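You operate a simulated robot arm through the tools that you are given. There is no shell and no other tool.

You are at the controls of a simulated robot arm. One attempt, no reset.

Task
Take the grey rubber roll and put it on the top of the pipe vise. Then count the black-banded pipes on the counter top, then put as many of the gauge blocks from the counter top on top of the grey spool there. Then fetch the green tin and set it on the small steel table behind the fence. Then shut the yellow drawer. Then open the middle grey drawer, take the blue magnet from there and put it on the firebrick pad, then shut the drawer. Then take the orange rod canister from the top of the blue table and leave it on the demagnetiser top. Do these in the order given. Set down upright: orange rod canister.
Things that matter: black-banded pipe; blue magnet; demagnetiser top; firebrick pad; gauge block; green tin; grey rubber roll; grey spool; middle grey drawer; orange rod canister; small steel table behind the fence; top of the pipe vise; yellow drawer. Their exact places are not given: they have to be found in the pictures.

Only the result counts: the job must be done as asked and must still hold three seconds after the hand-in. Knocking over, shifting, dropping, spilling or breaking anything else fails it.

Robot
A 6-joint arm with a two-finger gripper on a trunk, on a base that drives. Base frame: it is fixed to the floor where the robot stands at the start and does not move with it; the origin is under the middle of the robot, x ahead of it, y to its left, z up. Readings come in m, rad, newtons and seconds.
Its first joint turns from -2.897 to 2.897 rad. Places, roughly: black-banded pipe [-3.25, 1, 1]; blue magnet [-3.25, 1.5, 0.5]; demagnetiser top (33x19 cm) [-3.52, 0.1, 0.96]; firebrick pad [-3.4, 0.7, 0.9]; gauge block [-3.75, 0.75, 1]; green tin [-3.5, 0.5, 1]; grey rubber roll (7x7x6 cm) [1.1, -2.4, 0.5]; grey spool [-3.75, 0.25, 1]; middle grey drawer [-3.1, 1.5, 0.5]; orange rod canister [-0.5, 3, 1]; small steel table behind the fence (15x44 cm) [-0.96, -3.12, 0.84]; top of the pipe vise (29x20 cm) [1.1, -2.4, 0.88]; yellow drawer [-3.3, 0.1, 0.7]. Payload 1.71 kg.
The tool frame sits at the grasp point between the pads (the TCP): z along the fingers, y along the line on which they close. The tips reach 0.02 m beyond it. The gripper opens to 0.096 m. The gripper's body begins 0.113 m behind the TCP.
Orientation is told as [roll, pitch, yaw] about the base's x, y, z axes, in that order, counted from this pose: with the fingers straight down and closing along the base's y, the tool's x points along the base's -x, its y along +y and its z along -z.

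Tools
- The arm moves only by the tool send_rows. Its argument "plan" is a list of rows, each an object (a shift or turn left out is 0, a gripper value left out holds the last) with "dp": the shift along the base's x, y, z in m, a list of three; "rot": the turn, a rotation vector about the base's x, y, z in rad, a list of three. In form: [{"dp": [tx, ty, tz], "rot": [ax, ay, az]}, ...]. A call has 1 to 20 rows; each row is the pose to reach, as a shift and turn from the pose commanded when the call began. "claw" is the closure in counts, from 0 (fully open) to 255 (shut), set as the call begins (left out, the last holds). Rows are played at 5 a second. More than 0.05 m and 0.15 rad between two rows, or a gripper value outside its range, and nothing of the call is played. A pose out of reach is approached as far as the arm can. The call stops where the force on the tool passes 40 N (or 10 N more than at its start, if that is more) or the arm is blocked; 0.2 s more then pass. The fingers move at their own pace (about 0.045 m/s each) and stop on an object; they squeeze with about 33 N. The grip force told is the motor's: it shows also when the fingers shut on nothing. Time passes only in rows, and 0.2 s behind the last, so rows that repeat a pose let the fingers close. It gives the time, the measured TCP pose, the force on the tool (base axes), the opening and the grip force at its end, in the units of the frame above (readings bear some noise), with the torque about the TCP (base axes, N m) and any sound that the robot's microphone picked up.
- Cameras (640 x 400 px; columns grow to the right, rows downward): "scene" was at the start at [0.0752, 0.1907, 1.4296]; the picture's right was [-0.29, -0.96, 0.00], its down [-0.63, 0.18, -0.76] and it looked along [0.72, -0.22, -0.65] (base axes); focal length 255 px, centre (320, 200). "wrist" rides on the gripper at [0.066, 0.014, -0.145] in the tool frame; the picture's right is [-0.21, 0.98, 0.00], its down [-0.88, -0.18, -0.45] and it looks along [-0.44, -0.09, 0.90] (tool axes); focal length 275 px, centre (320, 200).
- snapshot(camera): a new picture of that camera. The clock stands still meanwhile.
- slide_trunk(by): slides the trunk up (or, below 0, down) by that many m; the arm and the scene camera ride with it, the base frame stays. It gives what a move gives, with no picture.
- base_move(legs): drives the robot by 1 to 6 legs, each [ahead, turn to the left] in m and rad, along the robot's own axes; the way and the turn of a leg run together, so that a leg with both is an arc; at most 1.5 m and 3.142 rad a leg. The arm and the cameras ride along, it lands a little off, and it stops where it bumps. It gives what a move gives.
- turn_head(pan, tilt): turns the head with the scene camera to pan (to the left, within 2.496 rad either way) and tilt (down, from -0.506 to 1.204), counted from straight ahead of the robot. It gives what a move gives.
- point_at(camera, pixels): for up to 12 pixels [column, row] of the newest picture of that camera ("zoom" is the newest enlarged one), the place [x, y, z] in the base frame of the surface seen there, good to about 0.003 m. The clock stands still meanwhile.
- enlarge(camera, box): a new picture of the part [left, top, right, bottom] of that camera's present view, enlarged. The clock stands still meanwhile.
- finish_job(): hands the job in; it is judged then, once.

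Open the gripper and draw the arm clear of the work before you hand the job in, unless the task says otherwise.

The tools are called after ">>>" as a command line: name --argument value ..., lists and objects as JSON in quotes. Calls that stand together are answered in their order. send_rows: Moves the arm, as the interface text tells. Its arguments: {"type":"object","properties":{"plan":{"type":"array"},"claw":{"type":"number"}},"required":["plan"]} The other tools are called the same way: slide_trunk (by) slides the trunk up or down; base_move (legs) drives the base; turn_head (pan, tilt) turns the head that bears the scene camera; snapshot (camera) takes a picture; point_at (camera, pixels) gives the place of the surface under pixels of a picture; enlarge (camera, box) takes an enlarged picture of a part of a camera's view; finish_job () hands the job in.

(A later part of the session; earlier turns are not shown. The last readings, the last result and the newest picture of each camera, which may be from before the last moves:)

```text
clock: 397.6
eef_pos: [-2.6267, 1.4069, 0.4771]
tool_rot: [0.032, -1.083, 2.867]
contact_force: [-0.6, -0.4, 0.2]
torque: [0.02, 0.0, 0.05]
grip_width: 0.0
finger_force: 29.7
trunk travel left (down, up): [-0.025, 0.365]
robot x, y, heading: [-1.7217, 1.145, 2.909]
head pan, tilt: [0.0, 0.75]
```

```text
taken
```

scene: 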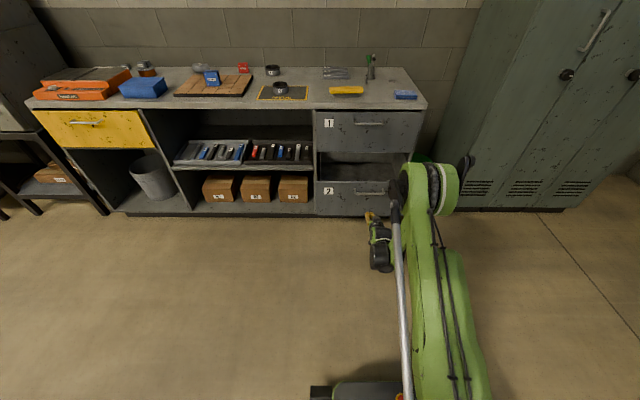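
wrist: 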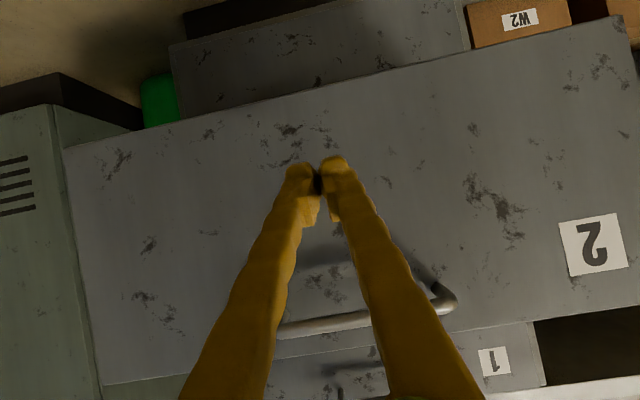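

The fingertips face drawer 2 below its handle. I push by driving ahead 0.2 m, then finish with the arm.

>>> base_move --legs '[[0.2, 0]]'

>>> snapshot --camera "wrist"

>>> enlarge --camera "scene" --box '[310, 90, 450, 230]'

```text
clock: 399.5
eef_pos: [-2.8238, 1.453, 0.4777]
tool_rot: [0.032, -1.085, 2.868]
contact_force: [1.2, 0.6, -0.2]
torque: [-0.02, 0.03, 0.02]
grip_width: 0.0003
finger_force: 30.0
trunk travel left (down, up): [-0.025, 0.365]
robot x, y, heading: [-1.9157, 1.1916, 2.901]
head pan, tilt: [0.0, 0.75]
```

```text
taken
```

wrist: 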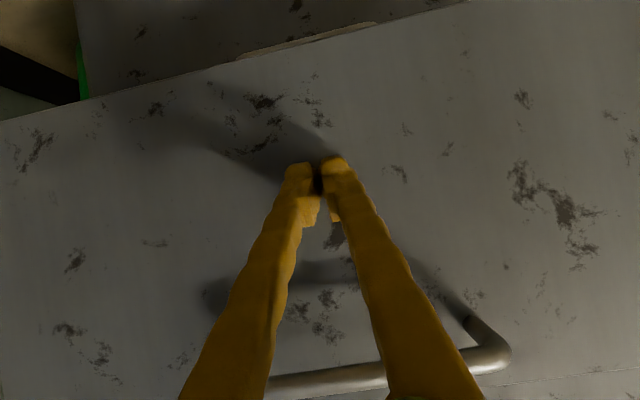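

```text
2.86 times, centred on (380, 160) of scene
```

zoom: 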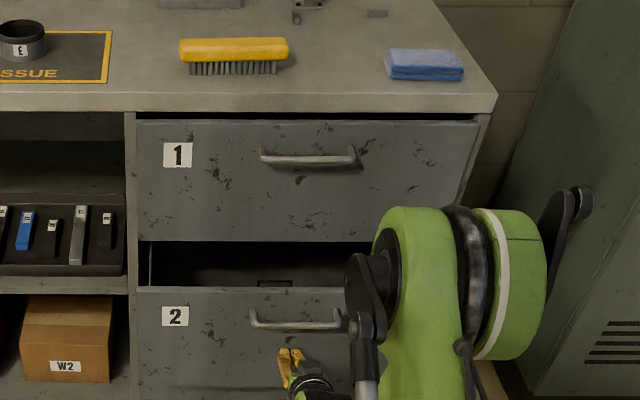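

About 0.12 m remains. I continue pushing with the arm along the closing direction until it stops.

>>> send_rows --plan '[{"dp": [-0.0194, 0.0047, 0]}, {"dp": [-0.0389, 0.0094, 0]}, {"dp": [-0.0583, 0.0141, 0]}, {"dp": [-0.0778, 0.0188, 0]}, {"dp": [-0.0923, 0.0223, 0]}, {"dp": [-0.102, 0.0247, 0]}, {"dp": [-0.1088, 0.0263, 0]}, {"dp": [-0.1137, 0.0275, 0]}, {"dp": [-0.1186, 0.0287, 0]}, {"dp": [-0.1234, 0.0299, 0]}, {"dp": [-0.1283, 0.031, 0]}]'

>>> enlarge --camera "scene" --box '[310, 90, 450, 230]'

```text
clock: 402.0
eef_pos: [-2.9349, 1.4801, 0.5065]
tool_rot: [0.034, -1.11, 2.865]
contact_force: [0.6, 0.1, -0.4]
torque: [0.01, 0.04, -0.02]
grip_width: 0.0
finger_force: 29.7
trunk travel left (down, up): [-0.025, 0.365]
robot x, y, heading: [-1.9151, 1.1924, 2.896]
head pan, tilt: [0.0, 0.75]
stopped in row 11: the force on the tool passed its limit at 49 N (the readings are from after the stop); the commanded pose is now the measured one
```

```text
2.86 times, centred on (380, 160) of scene
```

zoom: 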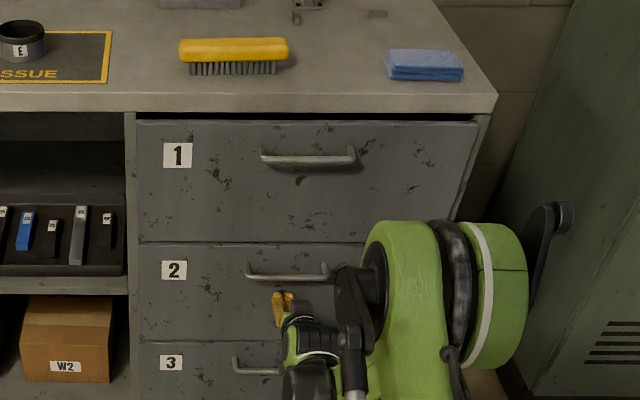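

Drawer 2 looks flush. I verify its face against drawers 1 and 3.

>>> point_at --camera "zoom" --pixels '[[200, 310], [160, 300], [210, 260], [200, 210], [160, 215], [215, 350], [160, 345], [330, 255], [330, 220]]'

```text
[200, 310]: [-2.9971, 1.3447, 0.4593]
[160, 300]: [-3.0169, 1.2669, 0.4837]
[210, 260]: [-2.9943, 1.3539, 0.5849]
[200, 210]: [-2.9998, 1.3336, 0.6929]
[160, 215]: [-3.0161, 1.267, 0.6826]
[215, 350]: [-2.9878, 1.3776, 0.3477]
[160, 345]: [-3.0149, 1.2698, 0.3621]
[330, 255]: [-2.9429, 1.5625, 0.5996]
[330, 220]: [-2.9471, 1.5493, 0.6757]
```

All three faces are coplanar (n≈-3.229): the drawer is shut. I back straight out below the handle and return the arm to the compact tool-down pose.

>>> send_rows --plan '[{"dp": [0.0243, -0.0059, -0.003]}, {"dp": [0.0486, -0.0118, -0.004]}, {"dp": [0.0729, -0.0176, -0.004]}, {"dp": [0.0972, -0.0235, -0.004]}, {"dp": [0.1263, -0.0333, 0.0332], "rot": [-0.0202, -0.0712, 0]}, {"dp": [0.1554, -0.043, 0.0703], "rot": [-0.0404, -0.1424, 0]}, {"dp": [0.1846, -0.0528, 0.1075], "rot": [-0.0606, -0.2136, 0]}, {"dp": [0.2137, -0.0626, 0.1447], "rot": [-0.0808, -0.2848, 0]}, {"dp": [0.2428, -0.0723, 0.1818], "rot": [-0.101, -0.356, 0]}, {"dp": [0.2719, -0.0821, 0.219], "rot": [-0.1212, -0.4272, 0]}, {"dp": [0.301, -0.0919, 0.2562], "rot": [-0.1414, -0.4984, 0]}, {"dp": [0.3302, -0.1016, 0.2933], "rot": [-0.1616, -0.5696, 0]}, {"dp": [0.3593, -0.1114, 0.3305], "rot": [-0.1818, -0.6408, 0]}, {"dp": [0.3884, -0.1212, 0.3677], "rot": [-0.202, -0.712, 0]}, {"dp": [0.4175, -0.1309, 0.4048], "rot": [-0.2222, -0.7832, 0]}, {"dp": [0.4466, -0.1407, 0.442], "rot": [-0.2424, -0.8544, 0]}, {"dp": [0.4758, -0.1505, 0.4792], "rot": [-0.2626, -0.9256, 0]}, {"dp": [0.5049, -0.1602, 0.5163], "rot": [-0.2828, -0.9968, 0]}, {"dp": [0.534, -0.17, 0.5535], "rot": [-0.303, -1.068, 0]}, {"dp": [0.534, -0.17, 0.5535], "rot": [-0.303, -1.068, 0]}]'

>>> enlarge --camera "scene" --box '[300, 90, 440, 230]'

```text
clock: 406.2
eef_pos: [-2.4031, 1.3124, 1.058]
tool_rot: [0.035, -0.003, 2.867]
contact_force: [0.0, -0.1, 0.9]
torque: [0.0, 0.02, -0.02]
grip_width: 0.0
finger_force: 28.7
trunk travel left (down, up): [-0.025, 0.365]
robot x, y, heading: [-1.9133, 1.193, 2.905]
head pan, tilt: [0.0, 0.75]
```

```text
2.86 times, centred on (370, 160) of scene
```

zoom: 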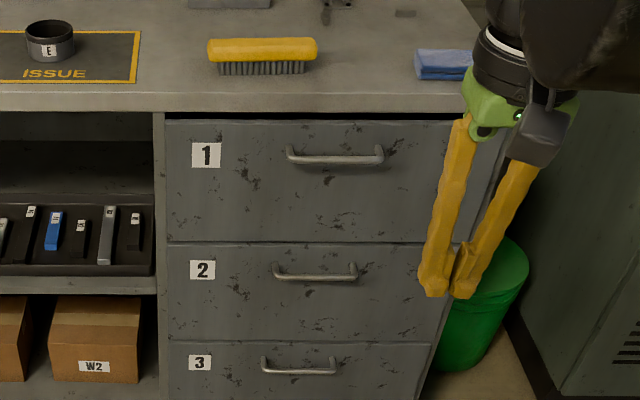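

Drawer 2 is shut. Now the orange rod canister: I raise the trunk a bit and drive toward the blue table to look.

>>> slide_trunk --by 0.2

>>> base_move --legs '[[0, -2.455], [0.8, 0], [0.8, 0], [0, 1.12]]'

>>> turn_head --pan 0.0 --tilt 0.55

>>> snapshot --camera "scene"

```text
clock: 408.4
eef_pos: [-2.4035, 1.3123, 1.2578]
tool_rot: [0.034, 0.0, 2.866]
contact_force: [-0.4, 0.3, 0.0]
torque: [0.02, 0.0, -0.01]
grip_width: 0.0
finger_force: 29.7
trunk travel left (down, up): [-0.225, 0.165]
robot x, y, heading: [-1.9174, 1.1935, 2.908]
head pan, tilt: [0.0, 0.75]
```

```text
clock: 432.9
eef_pos: [-0.4721, 2.3663, 1.2584]
tool_rot: [0.035, -0.001, 1.542]
contact_force: [-0.3, -0.3, 0.9]
torque: [-0.01, 0.02, -0.01]
grip_width: 0.0
finger_force: 29.4
trunk travel left (down, up): [-0.225, 0.165]
robot x, y, heading: [-0.4678, 1.8584, 1.581]
head pan, tilt: [0.0, 0.75]
```

```text
clock: 433.6
eef_pos: [-0.4732, 2.3601, 1.2614]
tool_rot: [0.035, -0.006, 1.544]
contact_force: [-0.3, -0.3, 1.1]
torque: [0.1, 0.02, 0.03]
grip_width: 0.0
finger_force: 29.5
trunk travel left (down, up): [-0.225, 0.165]
robot x, y, heading: [-0.4641, 1.862, 1.584]
head pan, tilt: [0.0, 0.55]
```

```text
taken
```

scene: 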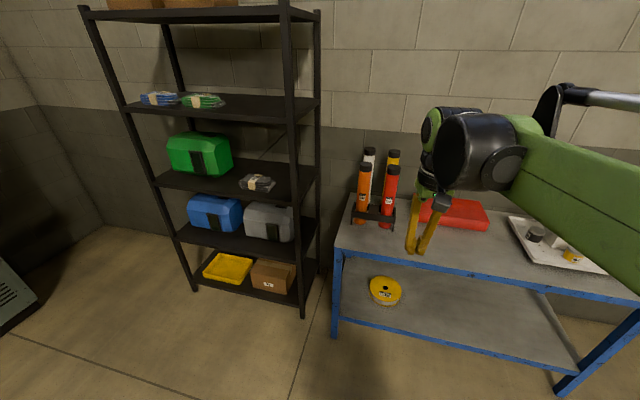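

I see the canister rack: orange front-left at (363,195), white behind, red front-right, yellow behind. I zoom in.

>>> enlarge --camera "scene" --box '[330, 135, 430, 245]'

```text
3.64 times, centred on (380, 190) of scene
```

zoom: 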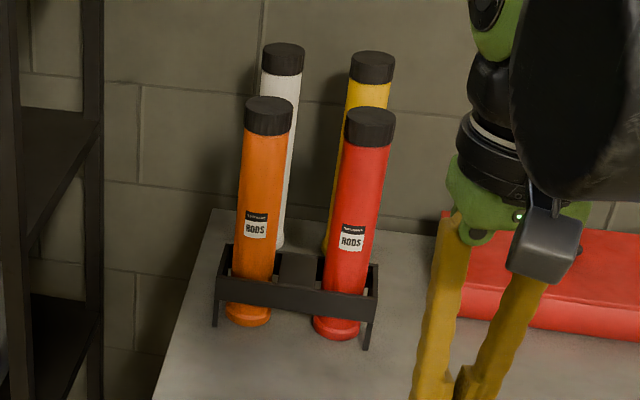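

>>> point_at --camera "zoom" --pixels '[[268, 100], [268, 120], [247, 118], [290, 118], [262, 175], [240, 200], [285, 200], [255, 265], [250, 318], [232, 315], [270, 318], [250, 293]]'

>>> point_at --camera "zoom" --pixels '[[215, 285], [375, 305], [226, 250], [376, 265], [300, 265], [370, 115], [283, 48], [372, 55], [350, 330], [190, 290], [230, 225], [300, 292]]'

```text
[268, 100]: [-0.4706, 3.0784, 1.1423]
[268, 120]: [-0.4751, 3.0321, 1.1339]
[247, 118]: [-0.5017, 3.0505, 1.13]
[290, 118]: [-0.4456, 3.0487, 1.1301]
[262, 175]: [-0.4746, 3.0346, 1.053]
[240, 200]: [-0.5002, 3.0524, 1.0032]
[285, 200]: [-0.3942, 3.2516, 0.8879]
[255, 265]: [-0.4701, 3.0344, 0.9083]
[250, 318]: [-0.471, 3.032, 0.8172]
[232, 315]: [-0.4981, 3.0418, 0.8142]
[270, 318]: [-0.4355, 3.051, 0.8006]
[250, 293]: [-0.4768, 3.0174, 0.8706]
```

```text
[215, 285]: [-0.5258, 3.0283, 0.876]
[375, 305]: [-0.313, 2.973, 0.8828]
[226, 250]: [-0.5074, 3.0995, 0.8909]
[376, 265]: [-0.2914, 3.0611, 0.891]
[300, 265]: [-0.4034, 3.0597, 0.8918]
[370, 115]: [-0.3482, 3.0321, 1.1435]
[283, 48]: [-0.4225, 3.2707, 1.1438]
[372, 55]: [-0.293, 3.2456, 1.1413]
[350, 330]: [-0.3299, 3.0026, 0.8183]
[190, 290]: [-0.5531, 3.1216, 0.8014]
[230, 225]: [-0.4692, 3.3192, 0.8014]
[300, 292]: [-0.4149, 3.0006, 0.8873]
```

Orange canister: axis ≈(-0.4735,3.06), Ø≈0.055, z 0.80–1.143; it stands in a holder (top z≈0.891). I measure the table's front edge before driving closer.

>>> point_at --camera "scene" --pixels '[[340, 245], [337, 252], [480, 272], [400, 262], [335, 330], [430, 228], [395, 235], [385, 290]]'

```text
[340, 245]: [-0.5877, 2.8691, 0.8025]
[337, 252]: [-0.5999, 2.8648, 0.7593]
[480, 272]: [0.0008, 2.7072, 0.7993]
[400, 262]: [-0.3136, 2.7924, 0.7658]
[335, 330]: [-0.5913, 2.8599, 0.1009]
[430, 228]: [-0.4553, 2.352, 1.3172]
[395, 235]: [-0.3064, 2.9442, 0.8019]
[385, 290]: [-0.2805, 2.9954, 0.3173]
```

Table edge at y≈2.84. I drive ahead 0.38 m, keeping the tool above the canisters' height.

>>> base_move --legs '[[0.38, 0]]'

>>> snapshot --camera "wrist"

>>> turn_head --pan 0.0 --tilt 0.6

>>> snapshot --camera "scene"

```text
clock: 436.7
eef_pos: [-0.4736, 2.71, 1.2727]
tool_rot: [0.035, -0.029, 1.539]
contact_force: [0.0, 0.0, -0.8]
torque: [-0.02, -0.01, 0.0]
grip_width: 0.0
finger_force: 28.9
trunk travel left (down, up): [-0.225, 0.165]
robot x, y, heading: [-0.4689, 2.245, 1.58]
head pan, tilt: [0.0, 0.55]
```

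```text
taken
```

wrist: 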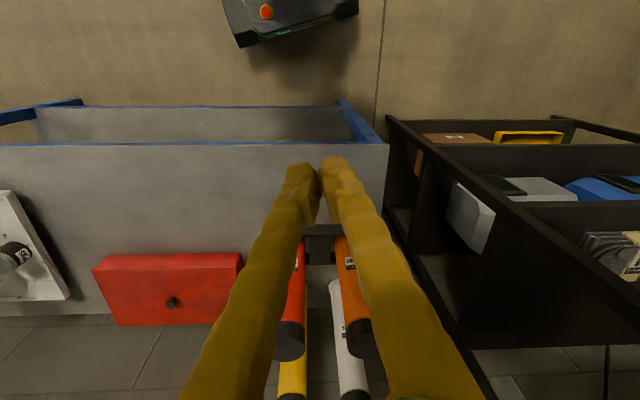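

```text
clock: 437.4
eef_pos: [-0.474, 2.7271, 1.2659]
tool_rot: [0.036, -0.015, 1.539]
contact_force: [0.6, -1.6, 0.5]
torque: [0.13, -0.04, -0.01]
grip_width: 0.0
finger_force: 29.4
trunk travel left (down, up): [-0.225, 0.165]
robot x, y, heading: [-0.4695, 2.2455, 1.576]
head pan, tilt: [0.0, 0.6]
```

```text
taken
```

scene: 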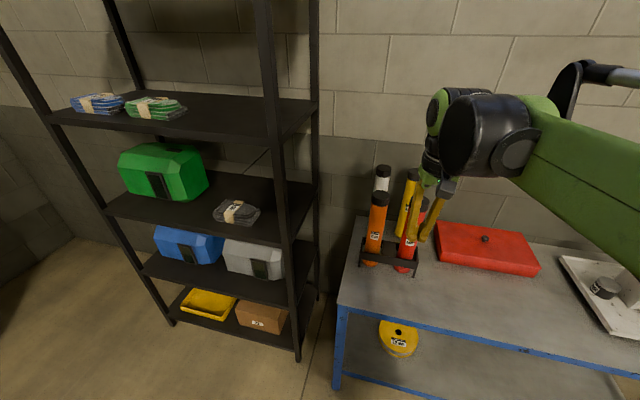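

I zoom on the canisters from this nearer position.

>>> enlarge --camera "scene" --box '[345, 155, 445, 285]'

```text
3.08 times, centred on (395, 220) of scene
```

zoom: 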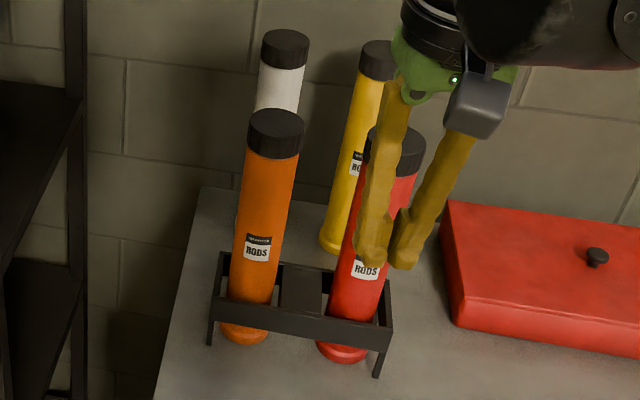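

>>> point_at --camera "zoom" --pixels '[[275, 113], [251, 122], [301, 126], [275, 130], [275, 120], [247, 180], [292, 180], [268, 210], [272, 155], [285, 35], [262, 48], [308, 48]]'

>>> point_at --camera "zoom" --pixels '[[215, 255], [335, 275], [212, 300], [385, 330], [300, 270], [300, 295], [228, 290], [400, 130], [370, 130], [423, 145], [375, 45], [260, 330]]'

```text
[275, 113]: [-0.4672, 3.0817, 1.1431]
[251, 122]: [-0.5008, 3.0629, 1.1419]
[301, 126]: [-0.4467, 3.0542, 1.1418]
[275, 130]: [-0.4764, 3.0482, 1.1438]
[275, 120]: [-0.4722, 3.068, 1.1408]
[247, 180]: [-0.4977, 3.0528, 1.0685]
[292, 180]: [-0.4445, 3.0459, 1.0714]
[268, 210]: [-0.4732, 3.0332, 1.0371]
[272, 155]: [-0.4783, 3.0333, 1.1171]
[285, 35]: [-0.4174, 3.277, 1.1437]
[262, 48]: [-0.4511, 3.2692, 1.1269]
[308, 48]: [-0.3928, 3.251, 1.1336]
```

```text
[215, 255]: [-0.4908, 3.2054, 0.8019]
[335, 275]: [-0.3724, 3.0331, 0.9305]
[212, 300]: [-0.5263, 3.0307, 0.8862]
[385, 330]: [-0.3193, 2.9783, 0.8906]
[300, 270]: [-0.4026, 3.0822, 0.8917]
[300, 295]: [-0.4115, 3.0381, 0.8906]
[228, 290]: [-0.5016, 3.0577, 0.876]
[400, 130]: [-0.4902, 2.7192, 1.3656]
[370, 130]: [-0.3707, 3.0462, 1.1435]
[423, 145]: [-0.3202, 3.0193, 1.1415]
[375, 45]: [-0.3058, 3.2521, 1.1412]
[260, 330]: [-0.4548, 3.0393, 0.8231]
```

Orange canister centre (-0.473,3.060). I open the gripper, level the tool and move above it at z≈1.27.

>>> send_rows --plan '[{"dp": [0, 0.01, 0.01], "rot": [-0.0161, -0.0355, 0]}, {"dp": [0, 0.05, 0.01], "rot": [-0.0161, -0.0355, 0]}, {"dp": [0, 0.095, 0.01], "rot": [-0.0161, -0.0355, 0]}, {"dp": [0, 0.14, 0.01], "rot": [-0.0161, -0.0355, 0]}, {"dp": [0, 0.185, 0.01], "rot": [-0.0161, -0.0355, 0]}, {"dp": [0, 0.23, 0.01], "rot": [-0.0161, -0.0355, 0]}, {"dp": [0.001, 0.275, 0.01], "rot": [-0.0161, -0.0355, 0]}, {"dp": [0.001, 0.31, 0.01], "rot": [-0.0161, -0.0355, 0]}, {"dp": [0.001, 0.333, 0.01], "rot": [-0.0161, -0.0355, 0]}, {"dp": [0.001, 0.333, 0.01], "rot": [-0.0161, -0.0355, 0]}]' --claw 0

>>> snapshot --camera "wrist"

```text
clock: 439.6
eef_pos: [-0.4736, 3.0612, 1.2727]
tool_rot: [-0.002, 0.0, 1.539]
contact_force: [-0.3, -0.6, 0.1]
torque: [0.13, -0.03, -0.01]
grip_width: 0.0961
finger_force: 0.0
trunk travel left (down, up): [-0.225, 0.165]
robot x, y, heading: [-0.4666, 2.2415, 1.579]
head pan, tilt: [0.0, 0.6]
```

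```text
taken
```

wrist: 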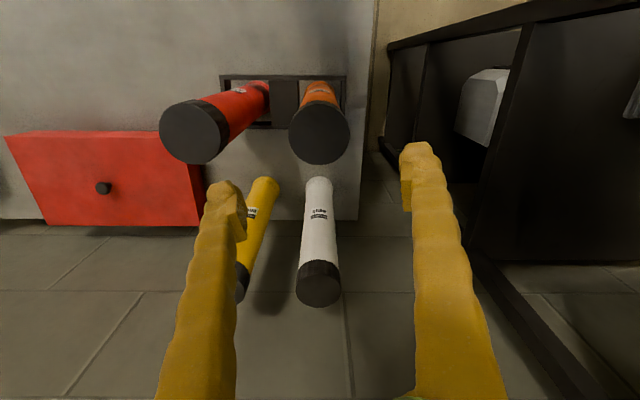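

The orange cap is at (320,130), centred between the fingers. I verify its centre.

>>> point_at --camera "wrist" --pixels '[[294, 132], [346, 132], [320, 108], [320, 160], [320, 133], [165, 130], [225, 140]]'

```text
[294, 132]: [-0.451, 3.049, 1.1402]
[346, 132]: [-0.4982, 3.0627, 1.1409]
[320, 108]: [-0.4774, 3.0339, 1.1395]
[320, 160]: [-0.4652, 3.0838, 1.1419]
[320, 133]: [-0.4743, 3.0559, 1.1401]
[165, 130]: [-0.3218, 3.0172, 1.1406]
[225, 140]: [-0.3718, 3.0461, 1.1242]
```

Centre (-0.473,3.0575). I shift −3.5 mm in y and descend to z≈1.065 (below the cap), then check.

>>> send_rows --plan '[{"dp": [0.0005, -0.0035, -0.03]}, {"dp": [0.0005, -0.0035, -0.07]}, {"dp": [0.0005, -0.0035, -0.11]}, {"dp": [0.0005, -0.0035, -0.15]}, {"dp": [0.0005, -0.0035, -0.185]}, {"dp": [0.0005, -0.0035, -0.208]}, {"dp": [0.0005, -0.0035, -0.208]}]'

>>> snapshot --camera "wrist"

>>> enlarge --camera "scene" --box '[325, 105, 455, 285]'

```text
clock: 441.2
eef_pos: [-0.4727, 3.0618, 1.0649]
tool_rot: [-0.001, 0.002, 1.537]
contact_force: [-0.3, 0.2, 0.5]
torque: [-0.01, -0.03, 0.01]
grip_width: 0.0961
finger_force: 0.0
trunk travel left (down, up): [-0.225, 0.165]
robot x, y, heading: [-0.466, 2.2482, 1.579]
head pan, tilt: [0.0, 0.6]
```

```text
taken
```

wrist: 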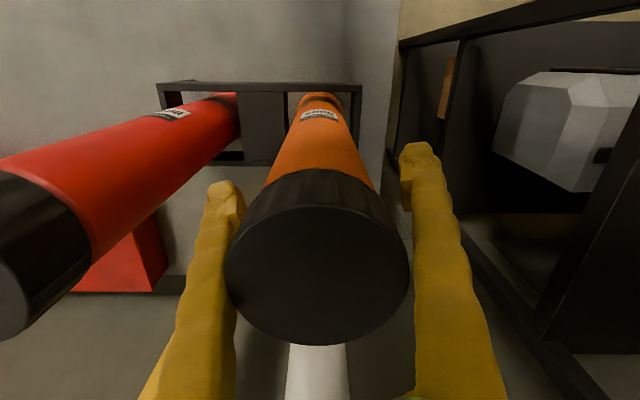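

```text
2.22 times, centred on (390, 195) of scene
```

zoom: 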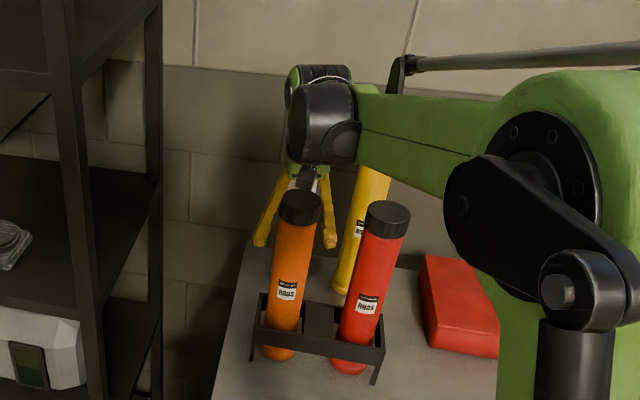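

The fingers flank the orange canister. I close on it.

>>> send_rows --plan '[{"dp": [0, 0, 0]}, {"dp": [0, 0, 0]}, {"dp": [0, 0, 0]}, {"dp": [0, 0, 0]}, {"dp": [0, 0, 0]}, {"dp": [0, 0, 0]}]' --claw 255

>>> snapshot --camera "wrist"

```text
clock: 442.6
eef_pos: [-0.4737, 3.0597, 1.0676]
tool_rot: [-0.002, 0.002, 1.539]
contact_force: [-1.3, 0.8, 18.4]
torque: [0.02, 0.0, 0.23]
grip_width: 0.0648
finger_force: 33.1
trunk travel left (down, up): [-0.225, 0.165]
robot x, y, heading: [-0.4709, 2.2416, 1.574]
head pan, tilt: [0.0, 0.6]
```

```text
taken
```

wrist: 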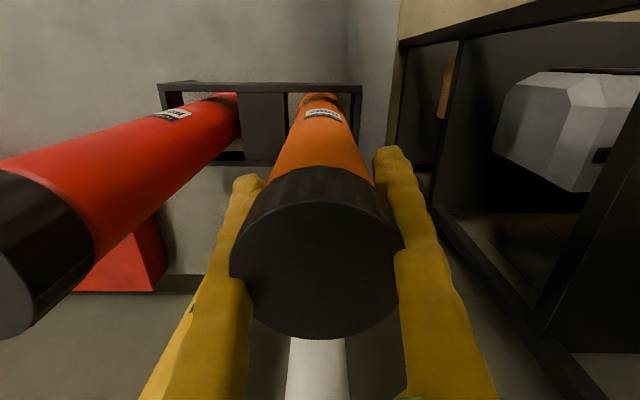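

Gripped at 0.065 m (with 18 N upward reading). I lift slowly 3 cm and watch.

>>> send_rows --plan '[{"dp": [0, 0, 0.005]}, {"dp": [0, 0, 0.01]}, {"dp": [0, 0, 0.02]}, {"dp": [0, 0, 0.03]}, {"dp": [0, 0, 0.03]}]'

>>> snapshot --camera "wrist"

>>> enlarge --camera "scene" --box '[325, 105, 455, 285]'

```text
clock: 443.8
eef_pos: [-0.4715, 3.062, 1.0965]
tool_rot: [-0.002, 0.001, 1.539]
contact_force: [-0.3, 0.2, -1.8]
torque: [0.03, 0.0, 0.01]
grip_width: 0.0621
finger_force: 33.0
trunk travel left (down, up): [-0.225, 0.165]
robot x, y, heading: [-0.4705, 2.2421, 1.582]
head pan, tilt: [0.0, 0.6]
```

```text
taken
```

wrist: 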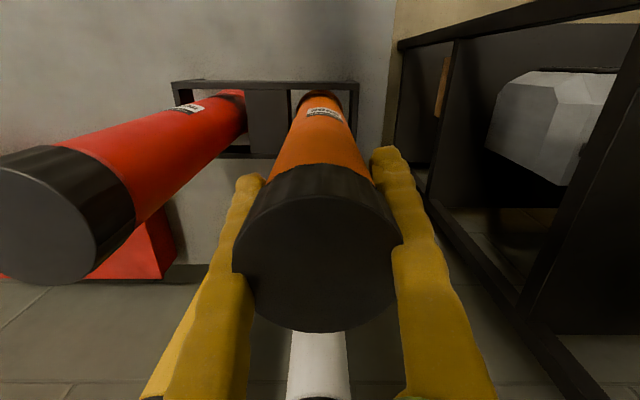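

```text
2.22 times, centred on (390, 195) of scene
```

zoom: 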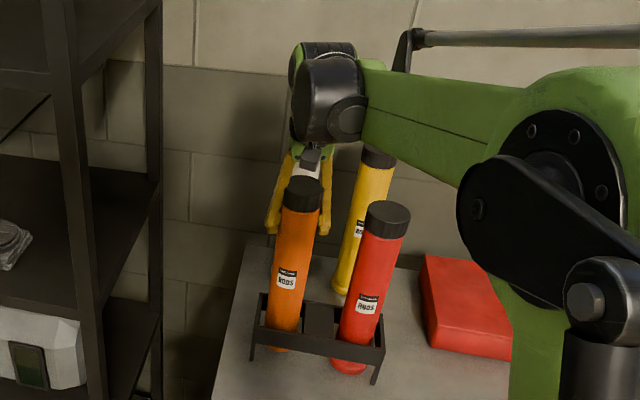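

The canister is rising with the gripper (weight shows as −1.8 N). I continue lifting straight up until it clears the holder, then check.

>>> send_rows --plan '[{"dp": [0, 0, 0.03]}, {"dp": [0, 0, 0.065]}, {"dp": [0, 0, 0.1]}, {"dp": [0, 0, 0.135]}, {"dp": [0, 0, 0.17]}, {"dp": [0, 0, 0.205]}, {"dp": [0, 0, 0.23]}, {"dp": [0, 0, 0.23]}]'

>>> enlarge --camera "scene" --box '[325, 55, 455, 285]'

>>> snapshot --camera "wrist"

```text
clock: 445.6
eef_pos: [-0.4719, 3.0613, 1.3271]
tool_rot: [-0.002, 0.0, 1.539]
contact_force: [-0.1, 0.1, -2.0]
torque: [0.0, 0.0, 0.01]
grip_width: 0.0614
finger_force: 32.5
trunk travel left (down, up): [-0.225, 0.165]
robot x, y, heading: [-0.4713, 2.2459, 1.576]
head pan, tilt: [0.0, 0.6]
```

```text
1.74 times, centred on (390, 170) of scene
```

zoom: 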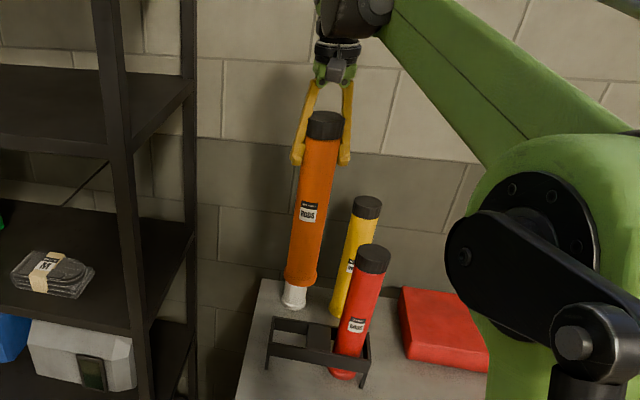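

```text
taken
```

wrist: 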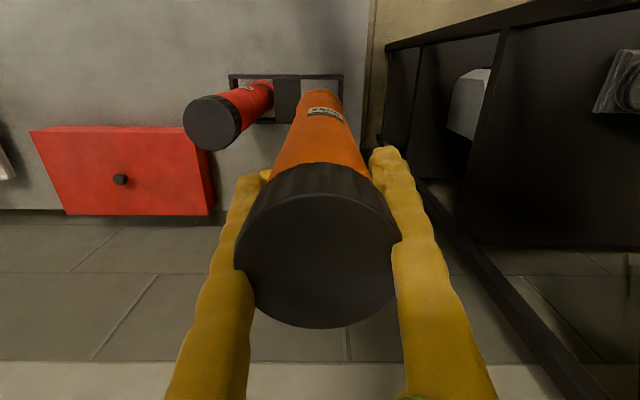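

The canister is clear of the rack and upright. The grip width shrank slightly (0.0648→0.0614), so I hold still a second to check for slip.

>>> send_rows --plan '[{"dp": [0, 0, 0]}, {"dp": [0, 0, 0]}, {"dp": [0, 0, 0]}, {"dp": [0, 0, 0]}, {"dp": [0, 0, 0]}, {"dp": [0, 0, 0]}, {"dp": [0, 0, 0]}, {"dp": [0, 0, 0]}, {"dp": [0, 0, 0]}, {"dp": [0, 0, 0]}]'

>>> snapshot --camera "wrist"

>>> enlarge --camera "scene" --box '[350, 75, 420, 225]'

```text
clock: 447.8
eef_pos: [-0.4726, 3.0615, 1.3269]
tool_rot: [-0.002, 0.003, 1.537]
contact_force: [-0.8, 1.1, -1.7]
torque: [0.0, 0.01, 0.0]
grip_width: 0.0616
finger_force: 32.8
trunk travel left (down, up): [-0.225, 0.165]
robot x, y, heading: [-0.4696, 2.2458, 1.579]
head pan, tilt: [0.0, 0.6]
```

```text
taken
```

wrist: 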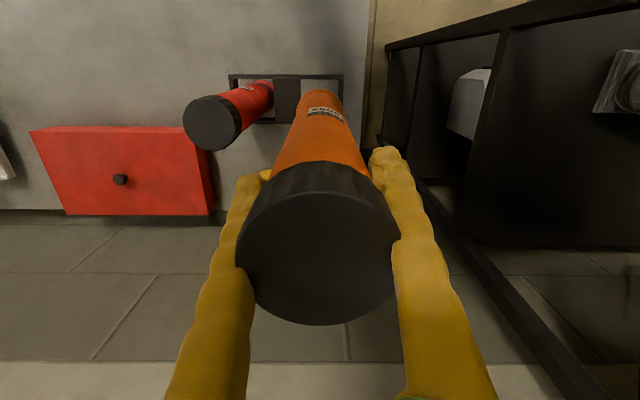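

```text
2.67 times, centred on (385, 150) of scene
```

zoom: 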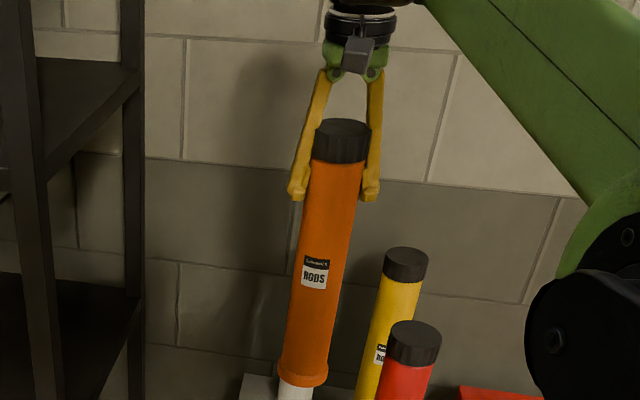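

The cap touches the sloped finger links, so the canister creeps downward. I'll set it down on the free strip of the table in front of the rack (≈(-0.472,2.93)) and re-grip on the cap with the pads.

>>> send_rows --plan '[{"dp": [0, -0.035, 0]}, {"dp": [0, -0.07, 0]}, {"dp": [0, -0.105, 0]}, {"dp": [0, -0.132, 0]}, {"dp": [0, -0.132, -0.04]}, {"dp": [0, -0.132, -0.085]}, {"dp": [0, -0.132, -0.13]}, {"dp": [0, -0.132, -0.175]}, {"dp": [0, -0.132, -0.21]}, {"dp": [0, -0.132, -0.225]}]'

>>> snapshot --camera "wrist"

>>> enlarge --camera "scene" --box '[325, 105, 455, 305]'

```text
clock: 450.0
eef_pos: [-0.4719, 2.9284, 1.1002]
tool_rot: [-0.001, 0.001, 1.538]
contact_force: [0.6, -0.8, -2.6]
torque: [-0.01, 0.0, -0.01]
grip_width: 0.0615
finger_force: 33.2
trunk travel left (down, up): [-0.225, 0.165]
robot x, y, heading: [-0.4711, 2.2457, 1.576]
head pan, tilt: [0.0, 0.6]
```

```text
taken
```

wrist: 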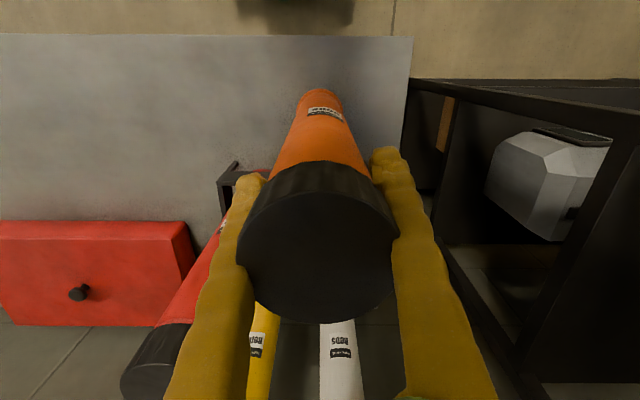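

```text
2.00 times, centred on (390, 205) of scene
```

zoom: 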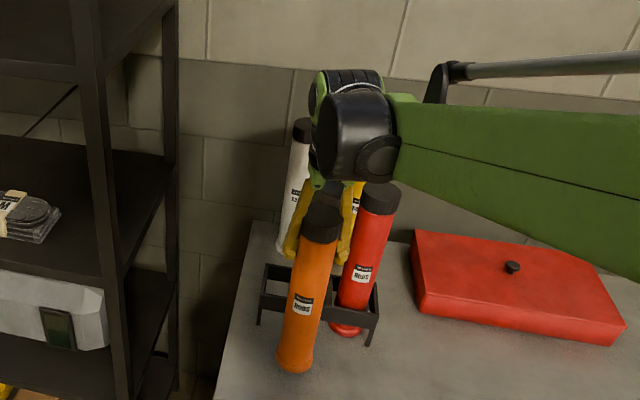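

The canister hovers above the strip. I measure its base and the nearby table edge before lowering.

>>> point_at --camera "zoom" --pixels '[[295, 362], [295, 370], [280, 358], [312, 365], [296, 380], [255, 385], [240, 360], [318, 215], [310, 280]]'

```text
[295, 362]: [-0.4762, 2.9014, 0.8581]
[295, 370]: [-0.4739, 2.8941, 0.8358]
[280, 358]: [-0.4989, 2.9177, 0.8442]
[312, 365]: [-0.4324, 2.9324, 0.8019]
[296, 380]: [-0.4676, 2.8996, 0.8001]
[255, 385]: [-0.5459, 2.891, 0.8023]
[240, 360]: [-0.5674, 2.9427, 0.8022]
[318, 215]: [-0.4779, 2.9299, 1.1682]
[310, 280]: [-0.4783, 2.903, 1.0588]
```

Bottom is ~2.5 cm above the table. I lower slowly until contact.

>>> send_rows --plan '[{"dp": [0, 0, -0.008]}, {"dp": [0, 0, -0.014]}, {"dp": [0, 0, -0.018]}, {"dp": [0, 0, -0.02]}, {"dp": [0, 0, -0.022]}, {"dp": [0, 0, -0.0235]}]'

```text
clock: 451.4
eef_pos: [-0.4717, 2.9288, 1.0777]
tool_rot: [-0.002, 0.001, 1.539]
contact_force: [0.4, -0.8, -2.0]
torque: [0.01, -0.02, -0.02]
grip_width: 0.0614
finger_force: 32.7
trunk travel left (down, up): [-0.225, 0.165]
robot x, y, heading: [-0.4717, 2.2427, 1.58]
head pan, tilt: [0.0, 0.6]
```

>>> send_rows --plan '[{"dp": [0, 0, -0.0015]}, {"dp": [0, 0, -0.003]}, {"dp": [0, 0, -0.0045]}, {"dp": [0, 0, -0.005]}]'

```text
clock: 452.4
eef_pos: [-0.4724, 2.9281, 1.0744]
tool_rot: [0.0, -0.001, 1.54]
contact_force: [1.7, -1.2, 37.7]
torque: [0.05, 0.0, 0.01]
grip_width: 0.0615
finger_force: 33.3
trunk travel left (down, up): [-0.225, 0.165]
robot x, y, heading: [-0.4714, 2.2448, 1.575]
head pan, tilt: [0.0, 0.6]
```

Contact. I relieve, open, raise 5 cm so the pads are at cap height, and check.

>>> send_rows --plan '[{"dp": [0, 0, 0.0015]}, {"dp": [0, 0, 0.0015]}]'

>>> send_rows --plan '[{"dp": [0, 0, 0]}, {"dp": [0, 0, 0]}, {"dp": [0, 0, 0]}, {"dp": [0, 0, 0]}]' --claw 0

>>> send_rows --plan '[{"dp": [0, 0, 0.02]}, {"dp": [0, 0, 0.04]}, {"dp": [0, 0, 0.05]}, {"dp": [0, 0, 0.05]}]'

>>> snapshot --camera "wrist"

>>> enlarge --camera "scene" --box '[325, 105, 455, 305]'

```text
clock: 453.0
eef_pos: [-0.4715, 2.928, 1.0735]
tool_rot: [-0.004, -0.001, 1.539]
contact_force: [0.6, -1.2, 20.1]
torque: [-0.12, -0.03, -0.02]
grip_width: 0.0617
finger_force: 32.6
trunk travel left (down, up): [-0.225, 0.165]
robot x, y, heading: [-0.4716, 2.2438, 1.576]
head pan, tilt: [0.0, 0.6]
```

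```text
clock: 454.0
eef_pos: [-0.4721, 2.9288, 1.074]
tool_rot: [-0.001, 0.002, 1.539]
contact_force: [0.0, -0.4, 0.1]
torque: [-0.03, 0.01, -0.05]
grip_width: 0.0962
finger_force: 0.1
trunk travel left (down, up): [-0.225, 0.165]
robot x, y, heading: [-0.4702, 2.2441, 1.574]
head pan, tilt: [0.0, 0.6]
```

```text
clock: 455.0
eef_pos: [-0.4717, 2.9291, 1.1252]
tool_rot: [-0.002, 0.001, 1.54]
contact_force: [0.4, -0.1, 0.1]
torque: [0.0, 0.0, 0.02]
grip_width: 0.0963
finger_force: 0.1
trunk travel left (down, up): [-0.225, 0.165]
robot x, y, heading: [-0.4697, 2.2457, 1.579]
head pan, tilt: [0.0, 0.6]
```

```text
taken
```

wrist: 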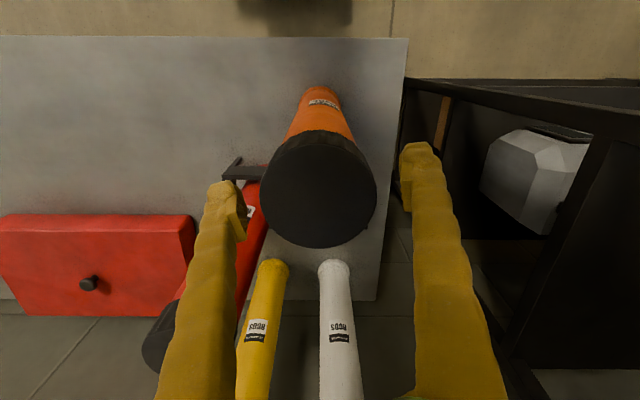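

```text
2.00 times, centred on (390, 205) of scene
```

zoom: 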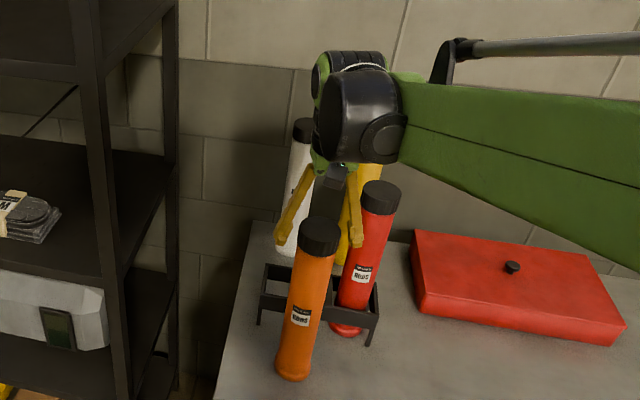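

The canister stands upright on the strip. I measure the cap centre again.

>>> point_at --camera "wrist" --pixels '[[265, 190], [374, 190], [318, 140], [320, 243], [319, 190], [290, 150]]'

```text
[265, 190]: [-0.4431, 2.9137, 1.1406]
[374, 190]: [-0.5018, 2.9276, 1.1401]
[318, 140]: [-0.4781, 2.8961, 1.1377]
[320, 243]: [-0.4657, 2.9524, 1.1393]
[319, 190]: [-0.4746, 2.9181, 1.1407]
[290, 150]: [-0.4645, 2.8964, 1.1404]
```

Cap centre (-0.472,2.9225), Ø 0.06, top 1.14. I shift −6 mm in y and −4 mm in z, and close on the cap.

>>> send_rows --plan '[{"dp": [0, -0.003, -0.002]}, {"dp": [0, -0.006, -0.004]}, {"dp": [0, -0.006, -0.004]}]'

>>> send_rows --plan '[{"dp": [0, 0, 0]}, {"dp": [0, 0, 0]}, {"dp": [0, 0, 0]}, {"dp": [0, 0, 0]}, {"dp": [0, 0, 0]}, {"dp": [0, 0, 0]}]' --claw 255

>>> snapshot --camera "wrist"

```text
clock: 455.8
eef_pos: [-0.4722, 2.9229, 1.12]
tool_rot: [-0.002, 0.002, 1.538]
contact_force: [0.2, 0.5, -0.6]
torque: [0.01, -0.02, 0.02]
grip_width: 0.096
finger_force: 0.1
trunk travel left (down, up): [-0.225, 0.165]
robot x, y, heading: [-0.4697, 2.2425, 1.578]
head pan, tilt: [0.0, 0.6]
```

```text
clock: 457.2
eef_pos: [-0.4724, 2.9232, 1.1199]
tool_rot: [-0.003, 0.001, 1.539]
contact_force: [0.8, -0.3, 0.3]
torque: [0.01, 0.0, 0.01]
grip_width: 0.0647
finger_force: 32.5
trunk travel left (down, up): [-0.225, 0.165]
robot x, y, heading: [-0.472, 2.2458, 1.577]
head pan, tilt: [0.0, 0.6]
```

```text
taken
```

wrist: 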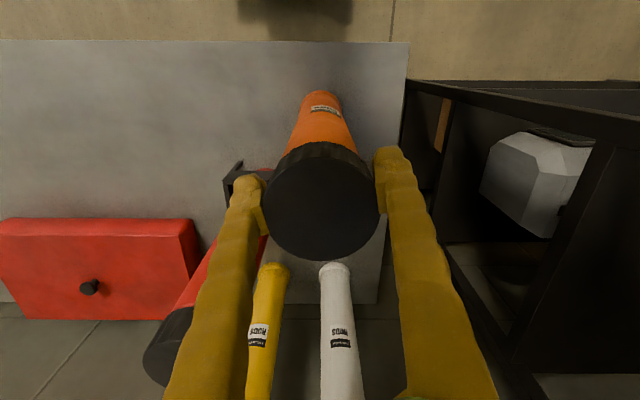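

Clean grip on the cap (0.0647 m, no residual force). I lift 10 cm, hold a second and compare for slip.

>>> send_rows --plan '[{"dp": [0, 0, 0.01]}, {"dp": [0, 0, 0.04]}, {"dp": [0, 0, 0.07]}, {"dp": [0, 0, 0.1]}, {"dp": [0, 0, 0.1]}, {"dp": [0, 0, 0.1]}, {"dp": [0, 0, 0.1]}, {"dp": [0, 0, 0.1]}, {"dp": [0, 0, 0.1]}, {"dp": [0, 0, 0.1]}]'

>>> snapshot --camera "wrist"

```text
clock: 459.4
eef_pos: [-0.4724, 2.9239, 1.2199]
tool_rot: [-0.002, 0.003, 1.541]
contact_force: [-0.2, -0.5, -2.4]
torque: [0.01, -0.02, 0.0]
grip_width: 0.0644
finger_force: 32.9
trunk travel left (down, up): [-0.225, 0.165]
robot x, y, heading: [-0.4681, 2.2449, 1.573]
head pan, tilt: [0.0, 0.6]
```

```text
taken
```

wrist: 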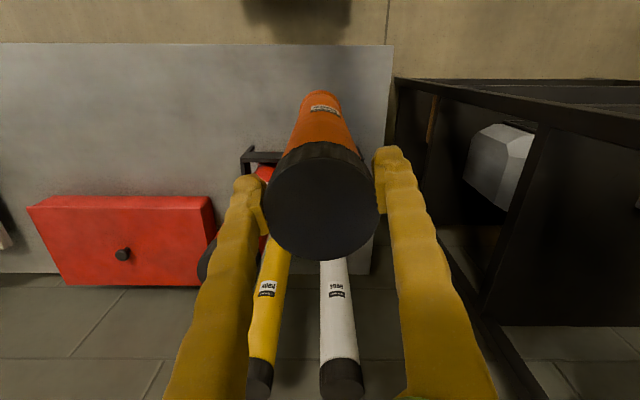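

No slip on the cap. I raise to z≈1.36 and retract, then back off and drive to the demagnetiser.

>>> send_rows --plan '[{"dp": [0, 0, 0.04]}, {"dp": [0, 0, 0.08]}, {"dp": [0, -0.02, 0.115]}, {"dp": [0, -0.05, 0.14]}, {"dp": [0, -0.085, 0.14]}, {"dp": [0, -0.12, 0.14]}, {"dp": [0, -0.15, 0.14]}, {"dp": [0, -0.18, 0.14]}, {"dp": [0, -0.18, 0.14]}]'

>>> base_move --legs '[[-0.6, 0]]'

>>> snapshot --camera "wrist"

>>> snapshot --camera "scene"

```text
clock: 461.4
eef_pos: [-0.4721, 2.7435, 1.3603]
tool_rot: [-0.001, 0.001, 1.541]
contact_force: [0.3, -0.5, -2.2]
torque: [0.06, -0.01, -0.01]
grip_width: 0.0639
finger_force: 33.3
trunk travel left (down, up): [-0.225, 0.165]
robot x, y, heading: [-0.4709, 2.2465, 1.571]
head pan, tilt: [0.0, 0.6]
```

```text
clock: 465.8
eef_pos: [-0.4679, 2.1484, 1.3597]
tool_rot: [-0.003, 0.001, 1.539]
contact_force: [-0.6, -0.2, -1.6]
torque: [0.01, 0.0, 0.02]
grip_width: 0.0645
finger_force: 32.8
trunk travel left (down, up): [-0.225, 0.165]
robot x, y, heading: [-0.4666, 1.6503, 1.577]
head pan, tilt: [0.0, 0.6]
```

```text
taken
```

wrist: 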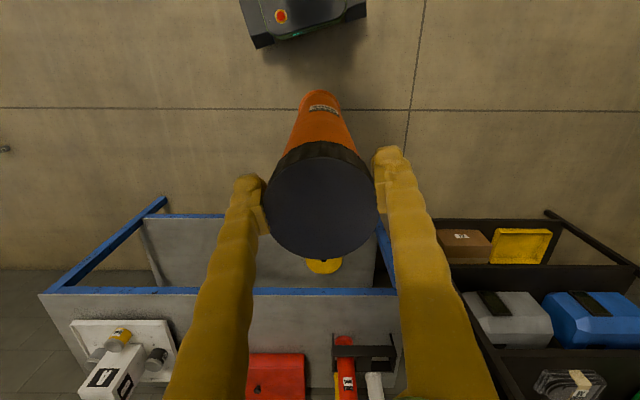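

```text
taken
```

scene: 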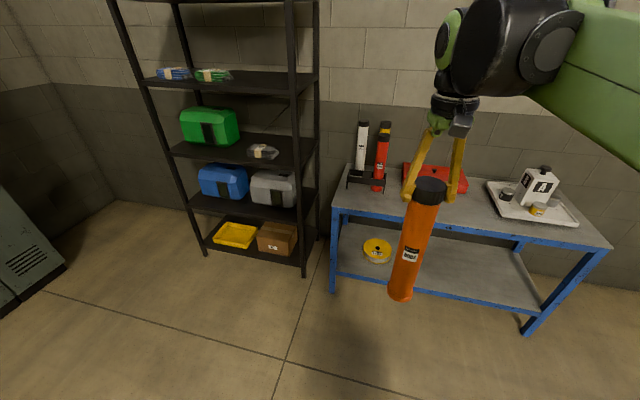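

Held upright; the other canisters are undisturbed. I drive to the demagnetiser side of the counter.

>>> base_move --legs '[[0, 2.229], [1.4, 0], [1.4, 0], [0, -0.9]]'

>>> snapshot --camera "wrist"

>>> turn_head --pan 0.0 --tilt 0.65

>>> snapshot --camera "scene"

```text
clock: 496.2
eef_pos: [-3.2308, 0.2012, 1.3669]
tool_rot: [0.0, -0.012, 2.782]
contact_force: [1.3, -0.4, -1.9]
torque: [-0.01, 0.02, 0.01]
grip_width: 0.0634
finger_force: 33.0
trunk travel left (down, up): [-0.225, 0.165]
robot x, y, heading: [-2.7743, 0.0455, 2.823]
head pan, tilt: [0.0, 0.6]
```

```text
taken
```

wrist: 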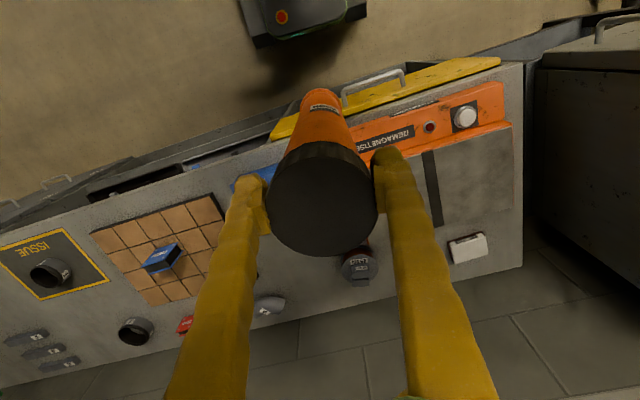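

```text
clock: 496.8
eef_pos: [-3.2086, 0.193, 1.3746]
tool_rot: [0.0, -0.03, 2.781]
contact_force: [-0.7, 1.3, -1.9]
torque: [-0.02, -0.02, 0.0]
grip_width: 0.063
finger_force: 33.1
trunk travel left (down, up): [-0.225, 0.165]
robot x, y, heading: [-2.7767, 0.0465, 2.822]
head pan, tilt: [0.0, 0.649]
```

```text
taken
```

scene: 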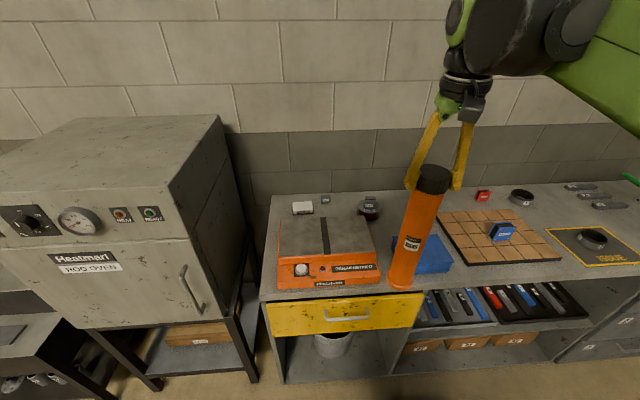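

I'm in front of the demagnetiser with the canister held. I zoom to measure the demagnetiser's top.

>>> enlarge --camera "scene" --box '[255, 175, 415, 300]'

```text
3.20 times, centred on (335, 238) of scene
```

zoom: 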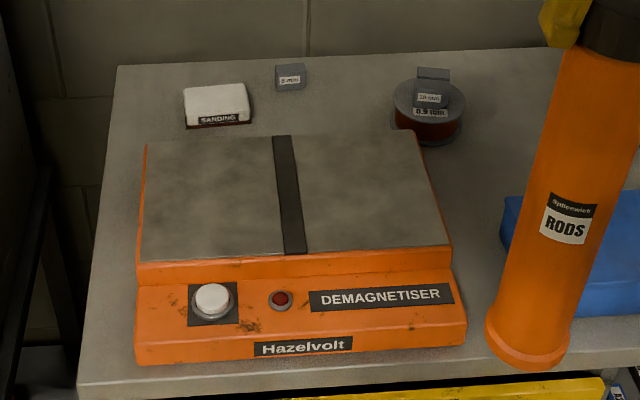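

>>> point_at --camera "zoom" --pixels '[[147, 148], [412, 135], [143, 258], [446, 240], [288, 195], [288, 140], [292, 250], [220, 200], [350, 190], [530, 365], [530, 350], [432, 75]]'

```text
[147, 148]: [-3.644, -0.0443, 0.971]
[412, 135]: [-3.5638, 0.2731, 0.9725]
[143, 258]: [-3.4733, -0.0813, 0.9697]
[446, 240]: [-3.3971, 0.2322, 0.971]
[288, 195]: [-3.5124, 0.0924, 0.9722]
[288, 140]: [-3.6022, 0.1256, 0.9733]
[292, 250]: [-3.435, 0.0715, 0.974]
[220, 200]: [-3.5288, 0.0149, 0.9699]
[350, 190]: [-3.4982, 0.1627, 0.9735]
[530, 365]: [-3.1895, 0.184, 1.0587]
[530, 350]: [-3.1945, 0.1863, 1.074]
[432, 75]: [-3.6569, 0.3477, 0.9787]
```

Demagnetiser top z≈0.972; right plate centre ≈(-3.50,0.175). I level the canister and move above that spot.

>>> send_rows --plan '[{"dp": [-0.01, 0, 0], "rot": [-0.0106, -0.0281, 0]}, {"dp": [-0.05, -0.003, 0], "rot": [-0.0106, -0.0281, 0]}, {"dp": [-0.09, -0.0055, 0], "rot": [-0.0106, -0.0281, 0]}, {"dp": [-0.13, -0.008, 0], "rot": [-0.0106, -0.0281, 0]}, {"dp": [-0.17, -0.0105, -0.005], "rot": [-0.0106, -0.0281, 0]}, {"dp": [-0.21, -0.013, -0.01], "rot": [-0.0106, -0.0281, 0]}, {"dp": [-0.25, -0.0155, -0.015], "rot": [-0.0106, -0.0281, 0]}, {"dp": [-0.2914, -0.018, -0.02], "rot": [-0.0106, -0.0281, 0]}, {"dp": [-0.2914, -0.018, -0.02], "rot": [-0.0106, -0.0281, 0]}, {"dp": [-0.2914, -0.018, -0.02], "rot": [-0.0106, -0.0281, 0]}]'

>>> snapshot --camera "wrist"

>>> enlarge --camera "scene" --box '[255, 125, 415, 300]'

```text
clock: 499.0
eef_pos: [-3.502, 0.1755, 1.3501]
tool_rot: [0.0, 0.003, 2.781]
contact_force: [0.8, 0.3, -2.3]
torque: [-0.01, 0.05, -0.01]
grip_width: 0.0633
finger_force: 32.9
trunk travel left (down, up): [-0.225, 0.165]
robot x, y, heading: [-2.7774, 0.0452, 2.822]
head pan, tilt: [0.0, 0.649]
```

```text
taken
```

wrist: 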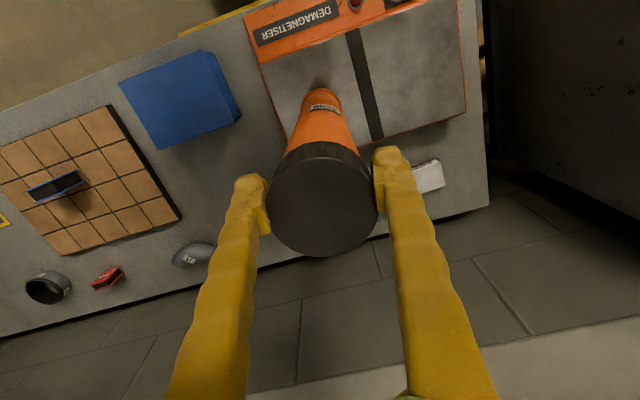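

```text
2.29 times, centred on (335, 212) of scene
```

zoom: 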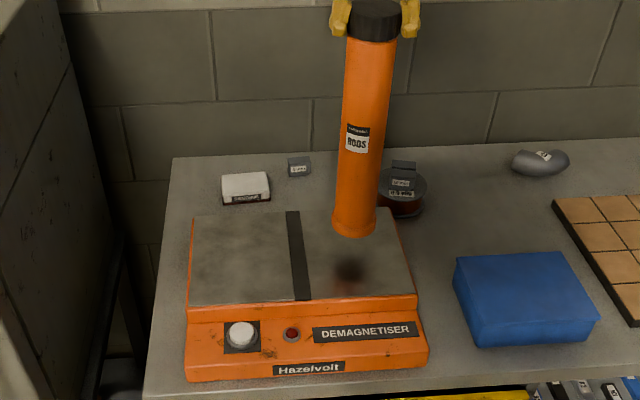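

The canister is over the right plate. I verify its base position and verticality.

>>> point_at --camera "zoom" --pixels '[[353, 228], [335, 222], [373, 222], [365, 60], [348, 60], [390, 60], [355, 150], [350, 270]]'

```text
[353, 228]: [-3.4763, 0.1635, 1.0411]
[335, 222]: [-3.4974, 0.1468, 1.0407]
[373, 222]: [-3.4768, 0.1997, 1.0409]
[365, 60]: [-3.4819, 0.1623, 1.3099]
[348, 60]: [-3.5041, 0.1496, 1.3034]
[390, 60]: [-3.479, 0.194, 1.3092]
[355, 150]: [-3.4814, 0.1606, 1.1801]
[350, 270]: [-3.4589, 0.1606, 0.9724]
```

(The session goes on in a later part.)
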